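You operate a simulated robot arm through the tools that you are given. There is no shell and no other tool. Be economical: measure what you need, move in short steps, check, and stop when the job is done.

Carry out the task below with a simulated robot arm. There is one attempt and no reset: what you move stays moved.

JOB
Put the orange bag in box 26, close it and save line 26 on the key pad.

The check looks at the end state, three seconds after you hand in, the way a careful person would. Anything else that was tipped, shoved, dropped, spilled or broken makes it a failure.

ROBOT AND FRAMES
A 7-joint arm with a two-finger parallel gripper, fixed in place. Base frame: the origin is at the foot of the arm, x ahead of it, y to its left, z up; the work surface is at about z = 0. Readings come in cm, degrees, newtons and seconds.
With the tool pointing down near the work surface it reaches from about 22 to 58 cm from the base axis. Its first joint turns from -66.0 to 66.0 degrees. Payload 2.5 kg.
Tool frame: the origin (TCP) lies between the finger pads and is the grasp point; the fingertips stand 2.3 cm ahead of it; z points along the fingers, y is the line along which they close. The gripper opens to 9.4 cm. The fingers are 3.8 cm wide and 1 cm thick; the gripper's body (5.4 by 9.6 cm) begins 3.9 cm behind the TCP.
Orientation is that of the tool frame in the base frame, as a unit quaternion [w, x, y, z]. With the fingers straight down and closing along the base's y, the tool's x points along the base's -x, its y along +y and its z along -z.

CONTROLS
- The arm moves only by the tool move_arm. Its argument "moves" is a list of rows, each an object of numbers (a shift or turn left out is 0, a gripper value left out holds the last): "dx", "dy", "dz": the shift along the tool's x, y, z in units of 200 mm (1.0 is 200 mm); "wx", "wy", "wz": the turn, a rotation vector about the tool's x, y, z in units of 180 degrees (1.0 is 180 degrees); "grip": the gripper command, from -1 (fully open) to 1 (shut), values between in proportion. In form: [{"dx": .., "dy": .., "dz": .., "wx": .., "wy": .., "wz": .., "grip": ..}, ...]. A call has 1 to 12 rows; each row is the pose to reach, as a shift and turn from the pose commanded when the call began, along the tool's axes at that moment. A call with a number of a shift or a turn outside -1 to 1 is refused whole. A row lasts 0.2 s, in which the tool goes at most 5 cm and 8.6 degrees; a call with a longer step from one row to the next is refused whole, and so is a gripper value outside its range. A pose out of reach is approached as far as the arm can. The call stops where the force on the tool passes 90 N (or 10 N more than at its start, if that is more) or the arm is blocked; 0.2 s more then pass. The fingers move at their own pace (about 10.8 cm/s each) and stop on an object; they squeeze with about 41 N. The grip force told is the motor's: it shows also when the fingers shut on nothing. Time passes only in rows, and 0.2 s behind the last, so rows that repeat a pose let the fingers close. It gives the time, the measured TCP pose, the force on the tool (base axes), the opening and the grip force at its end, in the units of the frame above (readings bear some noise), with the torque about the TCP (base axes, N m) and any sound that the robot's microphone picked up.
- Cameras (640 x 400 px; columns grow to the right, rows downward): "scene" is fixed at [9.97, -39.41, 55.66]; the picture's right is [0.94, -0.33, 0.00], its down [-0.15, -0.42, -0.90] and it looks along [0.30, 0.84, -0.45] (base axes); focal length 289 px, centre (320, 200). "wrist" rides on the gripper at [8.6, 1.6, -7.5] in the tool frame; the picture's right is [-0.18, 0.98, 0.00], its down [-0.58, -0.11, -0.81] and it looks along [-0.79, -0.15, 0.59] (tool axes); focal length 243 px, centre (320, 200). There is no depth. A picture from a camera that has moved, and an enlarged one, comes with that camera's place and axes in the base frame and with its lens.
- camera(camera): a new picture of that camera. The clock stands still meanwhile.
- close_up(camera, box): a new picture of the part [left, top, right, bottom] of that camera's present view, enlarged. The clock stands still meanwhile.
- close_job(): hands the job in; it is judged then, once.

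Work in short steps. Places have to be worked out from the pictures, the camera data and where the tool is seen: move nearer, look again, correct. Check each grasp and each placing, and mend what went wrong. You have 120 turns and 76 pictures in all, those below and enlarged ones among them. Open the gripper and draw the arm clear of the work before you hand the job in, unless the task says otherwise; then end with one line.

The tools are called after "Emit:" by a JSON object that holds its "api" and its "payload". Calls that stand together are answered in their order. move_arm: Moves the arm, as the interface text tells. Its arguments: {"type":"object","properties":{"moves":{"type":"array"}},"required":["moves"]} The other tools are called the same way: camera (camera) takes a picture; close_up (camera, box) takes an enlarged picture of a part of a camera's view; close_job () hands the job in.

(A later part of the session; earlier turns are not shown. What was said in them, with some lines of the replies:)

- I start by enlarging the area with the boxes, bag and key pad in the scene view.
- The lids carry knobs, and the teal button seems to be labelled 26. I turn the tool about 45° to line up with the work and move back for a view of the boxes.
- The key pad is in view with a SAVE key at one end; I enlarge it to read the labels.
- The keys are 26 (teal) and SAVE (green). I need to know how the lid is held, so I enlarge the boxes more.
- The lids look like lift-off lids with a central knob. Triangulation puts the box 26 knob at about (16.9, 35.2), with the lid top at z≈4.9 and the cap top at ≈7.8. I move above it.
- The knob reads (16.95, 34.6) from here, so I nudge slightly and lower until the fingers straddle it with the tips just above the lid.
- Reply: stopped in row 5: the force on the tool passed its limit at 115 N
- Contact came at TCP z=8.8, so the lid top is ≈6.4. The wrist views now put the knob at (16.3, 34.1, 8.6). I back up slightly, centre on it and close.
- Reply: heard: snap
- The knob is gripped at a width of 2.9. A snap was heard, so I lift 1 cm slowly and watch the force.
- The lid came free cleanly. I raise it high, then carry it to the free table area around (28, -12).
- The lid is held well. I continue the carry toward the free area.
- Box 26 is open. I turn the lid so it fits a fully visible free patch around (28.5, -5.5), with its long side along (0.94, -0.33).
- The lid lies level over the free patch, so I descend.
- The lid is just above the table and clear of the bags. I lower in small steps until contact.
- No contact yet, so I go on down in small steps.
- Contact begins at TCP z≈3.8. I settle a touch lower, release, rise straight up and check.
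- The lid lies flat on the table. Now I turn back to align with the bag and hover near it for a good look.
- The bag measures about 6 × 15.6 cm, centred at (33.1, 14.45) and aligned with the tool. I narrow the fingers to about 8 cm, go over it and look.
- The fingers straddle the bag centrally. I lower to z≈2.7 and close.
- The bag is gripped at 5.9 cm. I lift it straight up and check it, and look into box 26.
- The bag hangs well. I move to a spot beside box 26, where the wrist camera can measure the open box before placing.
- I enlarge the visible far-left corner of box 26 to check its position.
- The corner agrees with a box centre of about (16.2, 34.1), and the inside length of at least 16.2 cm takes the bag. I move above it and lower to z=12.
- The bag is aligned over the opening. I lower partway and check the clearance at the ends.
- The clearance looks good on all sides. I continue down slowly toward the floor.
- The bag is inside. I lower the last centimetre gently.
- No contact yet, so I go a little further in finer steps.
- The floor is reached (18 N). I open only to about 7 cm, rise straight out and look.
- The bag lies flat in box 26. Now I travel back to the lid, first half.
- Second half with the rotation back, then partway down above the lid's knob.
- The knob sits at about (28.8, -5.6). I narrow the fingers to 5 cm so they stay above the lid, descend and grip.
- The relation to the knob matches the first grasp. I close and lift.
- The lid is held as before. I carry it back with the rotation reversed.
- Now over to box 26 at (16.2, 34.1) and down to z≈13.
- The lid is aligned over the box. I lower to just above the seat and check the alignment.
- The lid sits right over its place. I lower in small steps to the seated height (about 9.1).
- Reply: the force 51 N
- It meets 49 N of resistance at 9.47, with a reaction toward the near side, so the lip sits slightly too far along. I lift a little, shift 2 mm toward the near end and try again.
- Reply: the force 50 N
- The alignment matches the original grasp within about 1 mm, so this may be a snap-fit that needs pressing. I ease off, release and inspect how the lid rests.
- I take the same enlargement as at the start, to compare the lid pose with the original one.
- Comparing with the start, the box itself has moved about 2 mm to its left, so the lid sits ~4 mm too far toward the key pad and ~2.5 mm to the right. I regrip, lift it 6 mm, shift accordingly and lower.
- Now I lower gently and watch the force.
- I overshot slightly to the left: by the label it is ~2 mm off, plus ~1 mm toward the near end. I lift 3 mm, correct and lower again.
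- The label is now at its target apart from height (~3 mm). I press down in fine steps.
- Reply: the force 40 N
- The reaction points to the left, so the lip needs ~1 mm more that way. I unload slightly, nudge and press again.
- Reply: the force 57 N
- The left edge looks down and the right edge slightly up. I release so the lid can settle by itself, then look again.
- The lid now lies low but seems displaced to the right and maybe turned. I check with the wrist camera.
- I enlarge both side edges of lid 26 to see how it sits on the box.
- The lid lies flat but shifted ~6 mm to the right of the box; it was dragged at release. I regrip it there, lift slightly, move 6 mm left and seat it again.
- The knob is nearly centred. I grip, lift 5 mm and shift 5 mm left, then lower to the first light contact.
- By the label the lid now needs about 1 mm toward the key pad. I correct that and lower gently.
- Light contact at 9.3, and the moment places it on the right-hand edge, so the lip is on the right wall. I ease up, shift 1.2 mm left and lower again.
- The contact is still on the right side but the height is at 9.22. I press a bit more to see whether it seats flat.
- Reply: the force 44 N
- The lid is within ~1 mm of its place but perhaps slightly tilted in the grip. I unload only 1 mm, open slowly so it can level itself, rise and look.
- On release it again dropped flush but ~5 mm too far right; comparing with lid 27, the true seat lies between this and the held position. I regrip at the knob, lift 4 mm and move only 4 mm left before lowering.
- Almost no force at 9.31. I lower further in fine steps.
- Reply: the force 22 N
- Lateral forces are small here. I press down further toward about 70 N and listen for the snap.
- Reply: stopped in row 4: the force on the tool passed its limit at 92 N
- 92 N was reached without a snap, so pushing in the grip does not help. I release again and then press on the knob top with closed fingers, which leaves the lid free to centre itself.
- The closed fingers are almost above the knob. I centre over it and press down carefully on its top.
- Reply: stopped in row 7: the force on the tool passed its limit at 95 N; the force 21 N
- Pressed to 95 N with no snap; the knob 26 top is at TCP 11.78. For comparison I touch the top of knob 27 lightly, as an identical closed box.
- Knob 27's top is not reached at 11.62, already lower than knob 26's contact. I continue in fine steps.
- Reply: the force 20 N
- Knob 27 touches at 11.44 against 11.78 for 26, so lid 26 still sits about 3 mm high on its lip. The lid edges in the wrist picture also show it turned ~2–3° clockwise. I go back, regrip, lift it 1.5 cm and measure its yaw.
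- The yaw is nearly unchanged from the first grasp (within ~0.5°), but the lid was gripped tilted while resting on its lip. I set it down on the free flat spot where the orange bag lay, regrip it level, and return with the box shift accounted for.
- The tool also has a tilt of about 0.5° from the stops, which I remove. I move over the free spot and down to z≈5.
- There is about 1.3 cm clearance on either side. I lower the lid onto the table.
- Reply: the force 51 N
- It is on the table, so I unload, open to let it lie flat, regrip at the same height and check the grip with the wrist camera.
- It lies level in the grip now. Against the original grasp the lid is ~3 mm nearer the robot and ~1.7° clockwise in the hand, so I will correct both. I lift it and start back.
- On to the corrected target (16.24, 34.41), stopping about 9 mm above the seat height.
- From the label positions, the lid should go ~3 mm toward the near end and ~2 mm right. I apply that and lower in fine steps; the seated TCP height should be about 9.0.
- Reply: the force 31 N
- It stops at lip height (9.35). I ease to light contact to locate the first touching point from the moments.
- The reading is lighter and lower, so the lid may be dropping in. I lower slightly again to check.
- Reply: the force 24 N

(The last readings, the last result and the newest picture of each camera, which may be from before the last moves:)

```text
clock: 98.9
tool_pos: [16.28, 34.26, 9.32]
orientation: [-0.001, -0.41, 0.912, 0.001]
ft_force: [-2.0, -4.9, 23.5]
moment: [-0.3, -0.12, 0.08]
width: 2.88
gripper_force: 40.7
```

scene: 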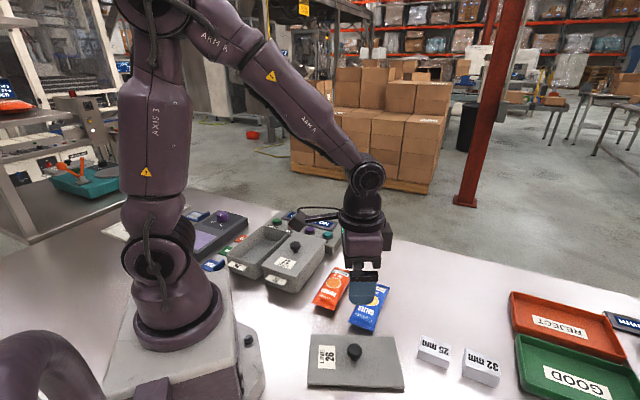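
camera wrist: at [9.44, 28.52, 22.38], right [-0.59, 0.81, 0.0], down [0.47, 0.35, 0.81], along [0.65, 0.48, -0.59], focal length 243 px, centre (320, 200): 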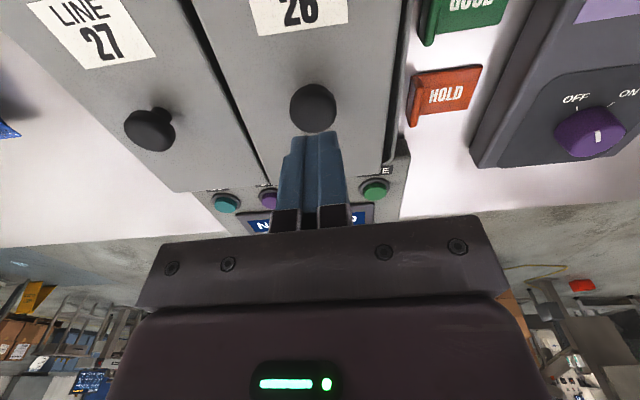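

The contact is now nearly centred under the knob. I look at whether it is seated.

Emit:
{"api": "close_up", "payload": {"camera": "scene", "box": [220, 225, 300, 275]}}

```text
8.00 times, centred on (260, 250) of scene
camera zoom: at [9.97, -39.41, 55.65], right [0.94, -0.33, 0.0], down [-0.15, -0.42, -0.9], along [0.3, 0.84, -0.45], focal length 2312 px, centre (800, -200)
```

zoom: 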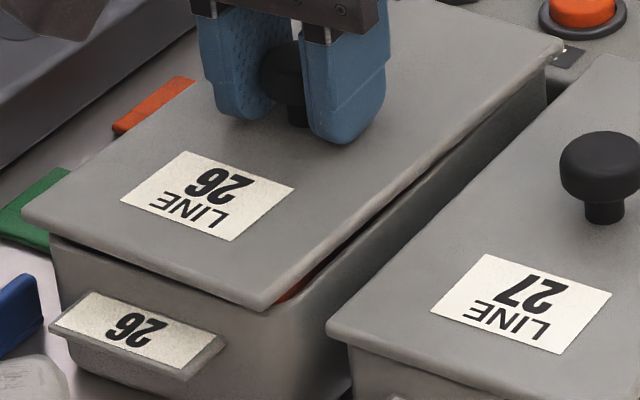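

By the label the lid still needs ~2.4 mm to the right, which agrees with the visible gap there. I lift 3 mm, shift and lower.

Emit:
{"api": "move_arm", "payload": {"moves": [{"dz": -0.015, "grip": 1}, {"dz": -0.015, "dx": 0.003, "dy": -0.0105, "grip": 1}, {"dz": -0.006, "dx": 0.003, "dy": -0.0105, "grip": 1}, {"dz": 0.0, "dx": 0.003, "dy": -0.0105, "grip": 1}, {"dz": 0.004, "dx": 0.003, "dy": -0.0105, "grip": 1}, {"dz": 0.004, "dx": 0.003, "dy": -0.0105, "grip": 1}]}}

```text
clock: 100.3
tool_pos: [16.5, 33.92, 9.22]
orientation: [0.001, -0.411, 0.912, 0.001]
ft_force: [-3.5, -4.4, 25.9]
moment: [-1.04, -0.33, 0.01]
width: 2.89
gripper_force: 40.5
```

Moving right puts the load back on the right lip, so the seat is very close in between, possibly with a small yaw error. I do a gentle search: keep light pressure, sweep slowly left and watch for the lid dropping in.

Emit:
{"api": "move_arm", "payload": {"moves": [{"dy": 0.002, "grip": 1}, {"dy": 0.004, "grip": 1}, {"dy": 0.006, "grip": 1}, {"dy": 0.006, "wz": 0.004, "grip": 1}, {"dy": 0.006, "wz": 0.008, "grip": 1}, {"dy": 0.006, "wz": 0.012, "grip": 1}, {"dy": 0.006, "wz": 0.008, "grip": 1}]}}

```text
clock: 101.9
tool_pos: [16.29, 33.98, 9.3]
orientation: [0.0, -0.397, 0.918, 0.002]
ft_force: [5.8, 6.2, 25.3]
moment: [-0.59, -0.52, -0.38]
width: 2.88
gripper_force: 41.1
```

Still riding on the lip, and now the reaction points toward the key pad. I sweep slowly that way under light pressure.

Emit:
{"api": "move_arm", "payload": {"moves": [{"dx": -0.003, "grip": 1}, {"dx": -0.006, "grip": 1}, {"dx": -0.009, "grip": 1}, {"dx": -0.012, "grip": 1}, {"dx": -0.012, "dy": 0.003, "grip": 1}, {"dx": -0.012, "dy": 0.006, "grip": 1}, {"dx": -0.012, "dy": 0.009, "grip": 1}]}}

```text
clock: 103.5
tool_pos: [16.53, 34.26, 9.06]
orientation: [0.0, -0.399, 0.917, 0.002]
ft_force: [-1.8, -5.9, 27.0]
moment: [-0.7, -1.22, 0.05]
width: 2.91
gripper_force: 41.1
```

The load is on the right edge again and slightly lower. I continue sweeping left under the same pressure.

Emit:
{"api": "move_arm", "payload": {"moves": [{"dy": 0.003, "grip": 1}, {"dy": 0.006, "grip": 1}, {"dy": 0.009, "grip": 1}, {"dy": 0.012, "grip": 1}, {"dy": 0.015, "grip": 1}, {"dy": 0.018, "grip": 1}]}}

```text
clock: 104.9
tool_pos: [16.14, 34.49, 9.04]
orientation: [-0.001, -0.4, 0.917, 0.001]
ft_force: [5.0, -6.0, 17.1]
moment: [-0.28, -1.24, 0.0]
width: 2.86
gripper_force: 41.4
```

The left lip now meets the left wall while the far right is still up, which calls for a small counter-clockwise turn. I sweep the yaw that way.

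Emit:
{"api": "move_arm", "payload": {"moves": [{"wz": -0.003, "grip": 1}, {"wz": -0.006, "grip": 1}, {"wz": -0.009, "grip": 1}, {"wz": -0.012, "grip": 1}, {"wz": -0.015, "grip": 1}, {"wz": -0.015, "grip": 1}]}}

```text
clock: 106.3
tool_pos: [15.95, 34.52, 9.11]
orientation: [0.0, -0.421, 0.907, 0.0]
ft_force: [0.4, -0.3, -1.0]
moment: [-0.01, 0.02, 0.01]
width: 2.87
gripper_force: 40.6
```

The force fell to zero, so the lid has dropped off the lip. I lower gently to seat it.

Emit:
{"api": "move_arm", "payload": {"moves": [{"dz": 0.003, "grip": 1}, {"dz": 0.006, "grip": 1}, {"dz": 0.009, "grip": 1}, {"dz": 0.009, "grip": 1}]}}

Emit:
{"api": "close_up", "payload": {"camera": "scene", "box": [220, 225, 300, 275]}}

```text
clock: 107.3
tool_pos: [16.04, 34.48, 8.9]
orientation: [0.0, -0.421, 0.907, 0.001]
ft_force: [0.5, -0.6, 0.0]
moment: [0.03, 0.02, 0.02]
width: 2.86
gripper_force: 40.7
```

```text
8.00 times, centred on (260, 250) of scene
camera zoom: at [9.97, -39.41, 55.66], right [0.94, -0.33, 0.0], down [-0.15, -0.42, -0.9], along [0.3, 0.84, -0.45], focal length 2312 px, centre (800, -200)
```

zoom: 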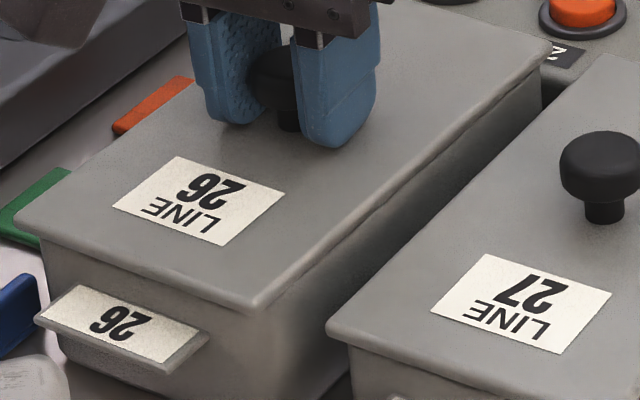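

The lid is now flush on box 26. I press lightly to confirm the seat.

Emit:
{"api": "move_arm", "payload": {"moves": [{"dz": 0.004, "grip": 1}, {"dz": 0.008, "grip": 1}, {"dz": 0.01, "grip": 1}]}}

```text
clock: 108.1
tool_pos: [15.88, 34.6, 8.75]
orientation: [-0.002, -0.422, 0.907, 0.0]
ft_force: [-2.6, -3.0, 10.8]
moment: [-0.66, 0.21, 0.0]
width: 2.86
gripper_force: 41.4
```

Seated at 8.75, clearly lower than before. I release carefully and rise straight up with the fingers then shut, ready to press.

Emit:
{"api": "move_arm", "payload": {"moves": [{"dz": -0.003, "grip": 1}, {"dz": -0.003, "grip": 0.4}, {"dz": -0.003, "grip": 0.2}, {"dz": -0.003, "grip": 0.0}, {"dz": -0.003, "grip": 0.0}, {"dz": -0.1, "grip": 0.0}, {"dz": -0.25, "grip": 0.0}, {"dz": -0.3, "grip": 1}, {"dz": -0.3, "grip": 1}, {"dz": -0.3, "grip": 1}]}}

Emit:
{"api": "close_up", "payload": {"camera": "scene", "box": [210, 205, 310, 285]}}

```text
clock: 110.3
tool_pos: [16.23, 34.52, 14.94]
orientation: [0.0, -0.422, 0.907, 0.001]
ft_force: [0.5, -0.3, -0.3]
moment: [0.0, -0.03, -0.02]
width: 0.01
gripper_force: 41.4
heard: snap
```

```text
5.00 times, centred on (260, 245) of scene
camera zoom: at [9.97, -39.41, 55.66], right [0.94, -0.33, 0.0], down [-0.15, -0.42, -0.9], along [0.3, 0.84, -0.45], focal length 1445 px, centre (620, -25)
```

zoom: 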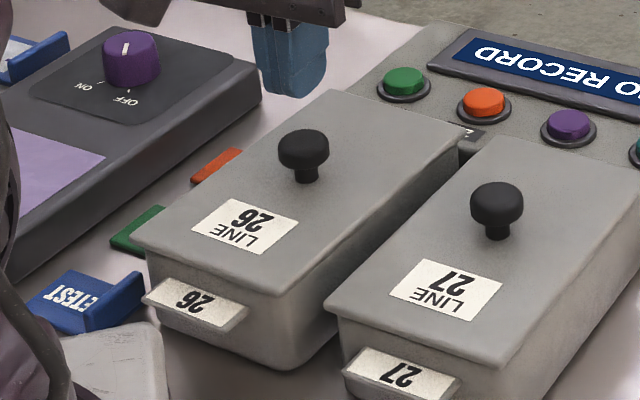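

A snap was heard as the lid settled, and it looks flush and closed. Next is the key pad: key 26 (teal) is at about (37.5, 33.9, z 4.4). I move above it with closed fingers and look.

Emit:
{"api": "move_arm", "payload": {"moves": [{"dx": -0.11, "dy": -0.14, "grip": 1}, {"dx": -0.22, "dy": -0.28, "grip": 1}, {"dx": -0.33, "dy": -0.42, "grip": 1}, {"dx": -0.44, "dy": -0.56, "grip": 1}, {"dx": -0.55, "dy": -0.7, "grip": 1}, {"dx": -0.663, "dy": -0.835, "grip": 1}, {"dx": -0.663, "dy": -0.835, "dz": 0.2, "grip": 1}, {"dx": -0.663, "dy": -0.835, "dz": 0.25, "grip": 1}, {"dx": -0.663, "dy": -0.835, "dz": 0.25, "grip": 1}]}}

Emit:
{"api": "camera", "payload": {"camera": "wrist"}}

```text
clock: 112.3
tool_pos: [37.46, 33.78, 9.75]
orientation: [0.0, -0.421, 0.907, 0.0]
ft_force: [0.0, 0.3, -0.1]
moment: [0.0, 0.01, -0.02]
width: 0.0
gripper_force: 40.9
```

```text
3 pictures are left
camera wrist: at [30.51, 28.05, 17.16], right [-0.63, 0.77, 0.0], down [0.46, 0.37, 0.81], along [0.62, 0.51, -0.59], focal length 243 px, centre (320, 200)
```

wrist: 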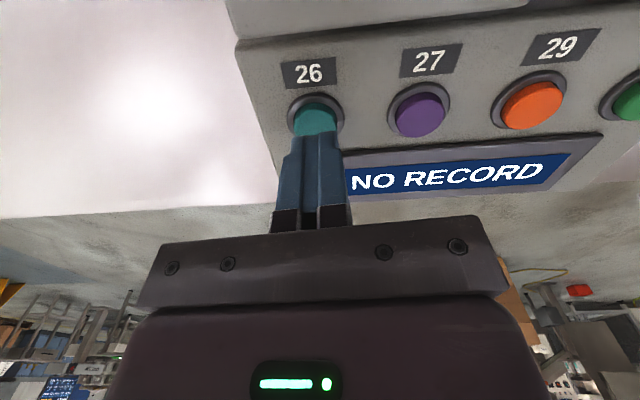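

The teal key 26 is right under the fingertips, needing ~3 mm of correction. I lower and press gently.

Emit:
{"api": "move_arm", "payload": {"moves": [{"dx": 0.007, "dy": -0.0135, "dz": 0.06, "grip": 1}, {"dx": 0.007, "dy": -0.0135, "dz": 0.12, "grip": 1}, {"dx": 0.007, "dy": -0.0135, "dz": 0.135, "grip": 1}, {"dx": 0.007, "dy": -0.0135, "dz": 0.145, "grip": 1}, {"dx": 0.007, "dy": -0.0135, "dz": 0.15, "grip": 1}]}}

```text
clock: 113.5
tool_pos: [37.54, 33.49, 6.73]
orientation: [0.0, -0.421, 0.907, 0.001]
ft_force: [0.1, -0.2, 0.9]
moment: [0.01, 0.02, -0.04]
width: 0.0
gripper_force: 41.2
```

No contact yet at 6.73, so I continue in fine steps.

Emit:
{"api": "move_arm", "payload": {"moves": [{"dz": 0.005, "grip": 1}, {"dz": 0.01, "grip": 1}, {"dz": 0.015, "grip": 1}, {"dz": 0.018, "grip": 1}]}}

```text
clock: 114.5
tool_pos: [37.41, 33.48, 6.5]
orientation: [0.0, -0.421, 0.907, 0.001]
ft_force: [-0.9, 0.3, 3.3]
moment: [0.02, 0.01, 0.0]
width: 0.0
gripper_force: 41.6
heard: click
```

A click was heard at key 26. I rise straight up and go over to the SAVE key at about (24, 47.3), then look.

Emit:
{"api": "move_arm", "payload": {"moves": [{"dz": -0.1, "grip": 1}, {"dz": -0.25, "grip": 1}, {"dz": -0.27, "dx": -0.02, "dy": 0.2, "grip": 1}, {"dz": -0.27, "dx": -0.04, "dy": 0.4, "grip": 1}, {"dz": -0.27, "dx": -0.06, "dy": 0.6, "grip": 1}, {"dz": -0.27, "dx": -0.08, "dy": 0.8, "grip": 1}, {"dz": -0.27, "dx": -0.0935, "dy": 0.96, "grip": 1}, {"dz": -0.17, "dx": -0.0935, "dy": 0.96, "grip": 1}, {"dz": -0.17, "dx": -0.0935, "dy": 0.96, "grip": 1}]}}

Emit:
{"api": "camera", "payload": {"camera": "wrist"}}

```text
clock: 116.5
tool_pos: [24.08, 47.37, 9.65]
orientation: [-0.001, -0.42, 0.907, 0.001]
ft_force: [0.0, 0.3, 0.6]
moment: [0.02, -0.01, 0.01]
width: 0.02
gripper_force: 40.9
```

```text
2 pictures are left
camera wrist: at [17.14, 41.72, 17.25], right [-0.63, 0.77, 0.0], down [0.46, 0.37, 0.81], along [0.62, 0.51, -0.59], focal length 243 px, centre (320, 200)
```

wrist: 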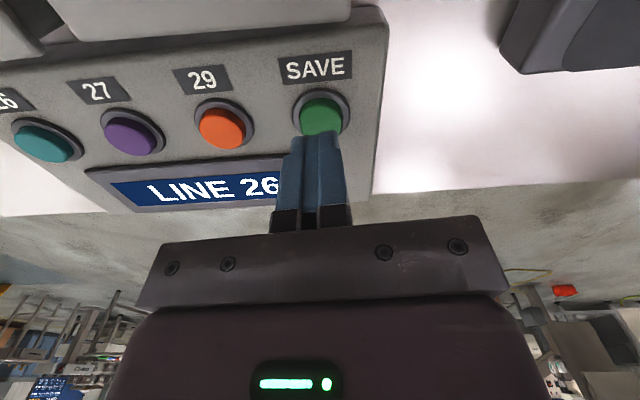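

The display now reads "LINE 26", and the green SAVE key is under the fingers. I correct slightly and press.

Emit:
{"api": "move_arm", "payload": {"moves": [{"dx": 0.012, "dy": 0.002, "dz": 0.06, "grip": 1}, {"dx": 0.012, "dy": 0.002, "dz": 0.12, "grip": 1}, {"dx": 0.012, "dy": 0.002, "dz": 0.14, "grip": 1}, {"dx": 0.012, "dy": 0.002, "dz": 0.147, "grip": 1}, {"dx": 0.012, "dy": 0.002, "dz": 0.154, "grip": 1}, {"dx": 0.012, "dy": 0.002, "dz": 0.161, "grip": 1}]}}

```text
clock: 117.9
tool_pos: [23.86, 47.16, 6.68]
orientation: [0.001, -0.421, 0.907, 0.001]
ft_force: [0.8, 0.7, 1.3]
moment: [-0.01, -0.02, -0.01]
width: 0.0
gripper_force: 41.1
heard: click
```

A click was heard at SAVE. I rise, open the gripper and draw back, then check the display.

Emit:
{"api": "move_arm", "payload": {"moves": [{"dz": -0.1, "grip": 1}, {"dz": -0.3, "grip": 1}, {"dz": -0.5, "grip": 1}, {"dz": -0.7, "grip": -1}, {"dz": -0.9, "dx": 0.1, "grip": -1}, {"dz": -1.0, "dx": 0.3, "dy": -0.15, "grip": -1}, {"dz": -1.0, "dx": 0.5, "dy": -0.3, "grip": -1}, {"dz": -1.0, "dx": 0.6, "dy": -0.4, "grip": -1}, {"dz": -1.0, "dx": 0.6, "dy": -0.4, "grip": -1}]}}

Emit:
{"api": "camera", "payload": {"camera": "wrist"}}

```text
refused: row 6 steps farther than a row can; nothing moved
```

```text
1 pictures are left
camera wrist: at [16.96, 41.62, 14.04], right [-0.63, 0.78, 0.0], down [0.46, 0.37, 0.81], along [0.62, 0.51, -0.59], focal length 243 px, centre (320, 200)
```

wrist: 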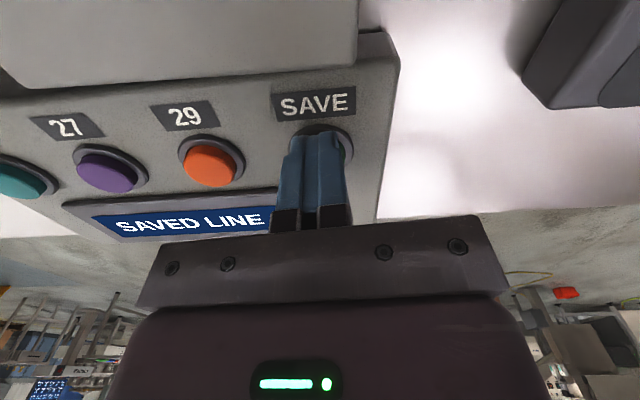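

The display shows "SAVED LINE …", so the save went through. That last move was refused for too long a step, so I retreat in shorter steps with the gripper opening.

Emit:
{"api": "move_arm", "payload": {"moves": [{"dz": -0.1, "grip": 1}, {"dz": -0.3, "grip": 1}, {"dz": -0.5, "grip": 1}, {"dz": -0.7, "grip": -1}, {"dz": -0.85, "dx": 0.08, "grip": -1}, {"dz": -0.95, "dx": 0.2, "dy": -0.05, "grip": -1}, {"dz": -0.95, "dx": 0.35, "dy": -0.15, "grip": -1}, {"dz": -0.95, "dx": 0.5, "dy": -0.25, "grip": -1}, {"dz": -0.95, "dx": 0.5, "dy": -0.25, "grip": -1}]}}

Emit:
{"api": "close_up", "payload": {"camera": "scene", "box": [200, 180, 420, 340]}}

```text
clock: 119.9
tool_pos: [21.16, 36.37, 25.5]
orientation: [0.0, -0.42, 0.907, 0.0]
ft_force: [0.0, -0.3, -0.2]
moment: [0.0, 0.01, 0.01]
width: 9.41
gripper_force: 0.1
```

```text
2.50 times, centred on (310, 260) of scene
camera zoom: at [9.97, -39.41, 55.66], right [0.94, -0.33, 0.0], down [-0.15, -0.42, -0.9], along [0.3, 0.84, -0.45], focal length 723 px, centre (345, 50)
```

zoom: 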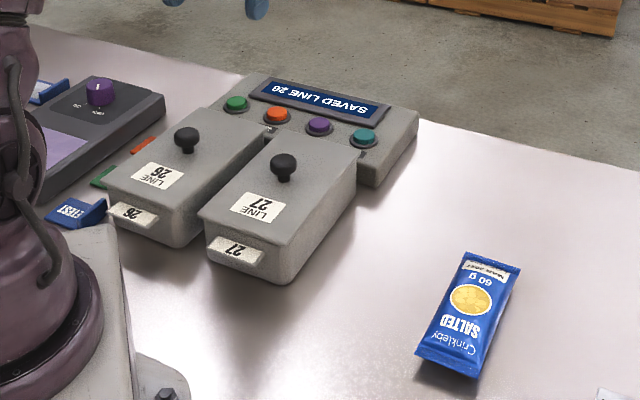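

The display reads "SAVED LINE 26", lid 26 is closed flush, the other items are undisturbed, and the arm is clear with the gripper open. I hand in.

Emit:
{"api": "close_job", "payload": {}}

```text
The job is handed in.
```

The orange bag is in box 26 with its lid closed, and the key pad shows "SAVED LINE 26"; box 26 itself ended up about 7 mm from where it started, because the lid was hard to seat.
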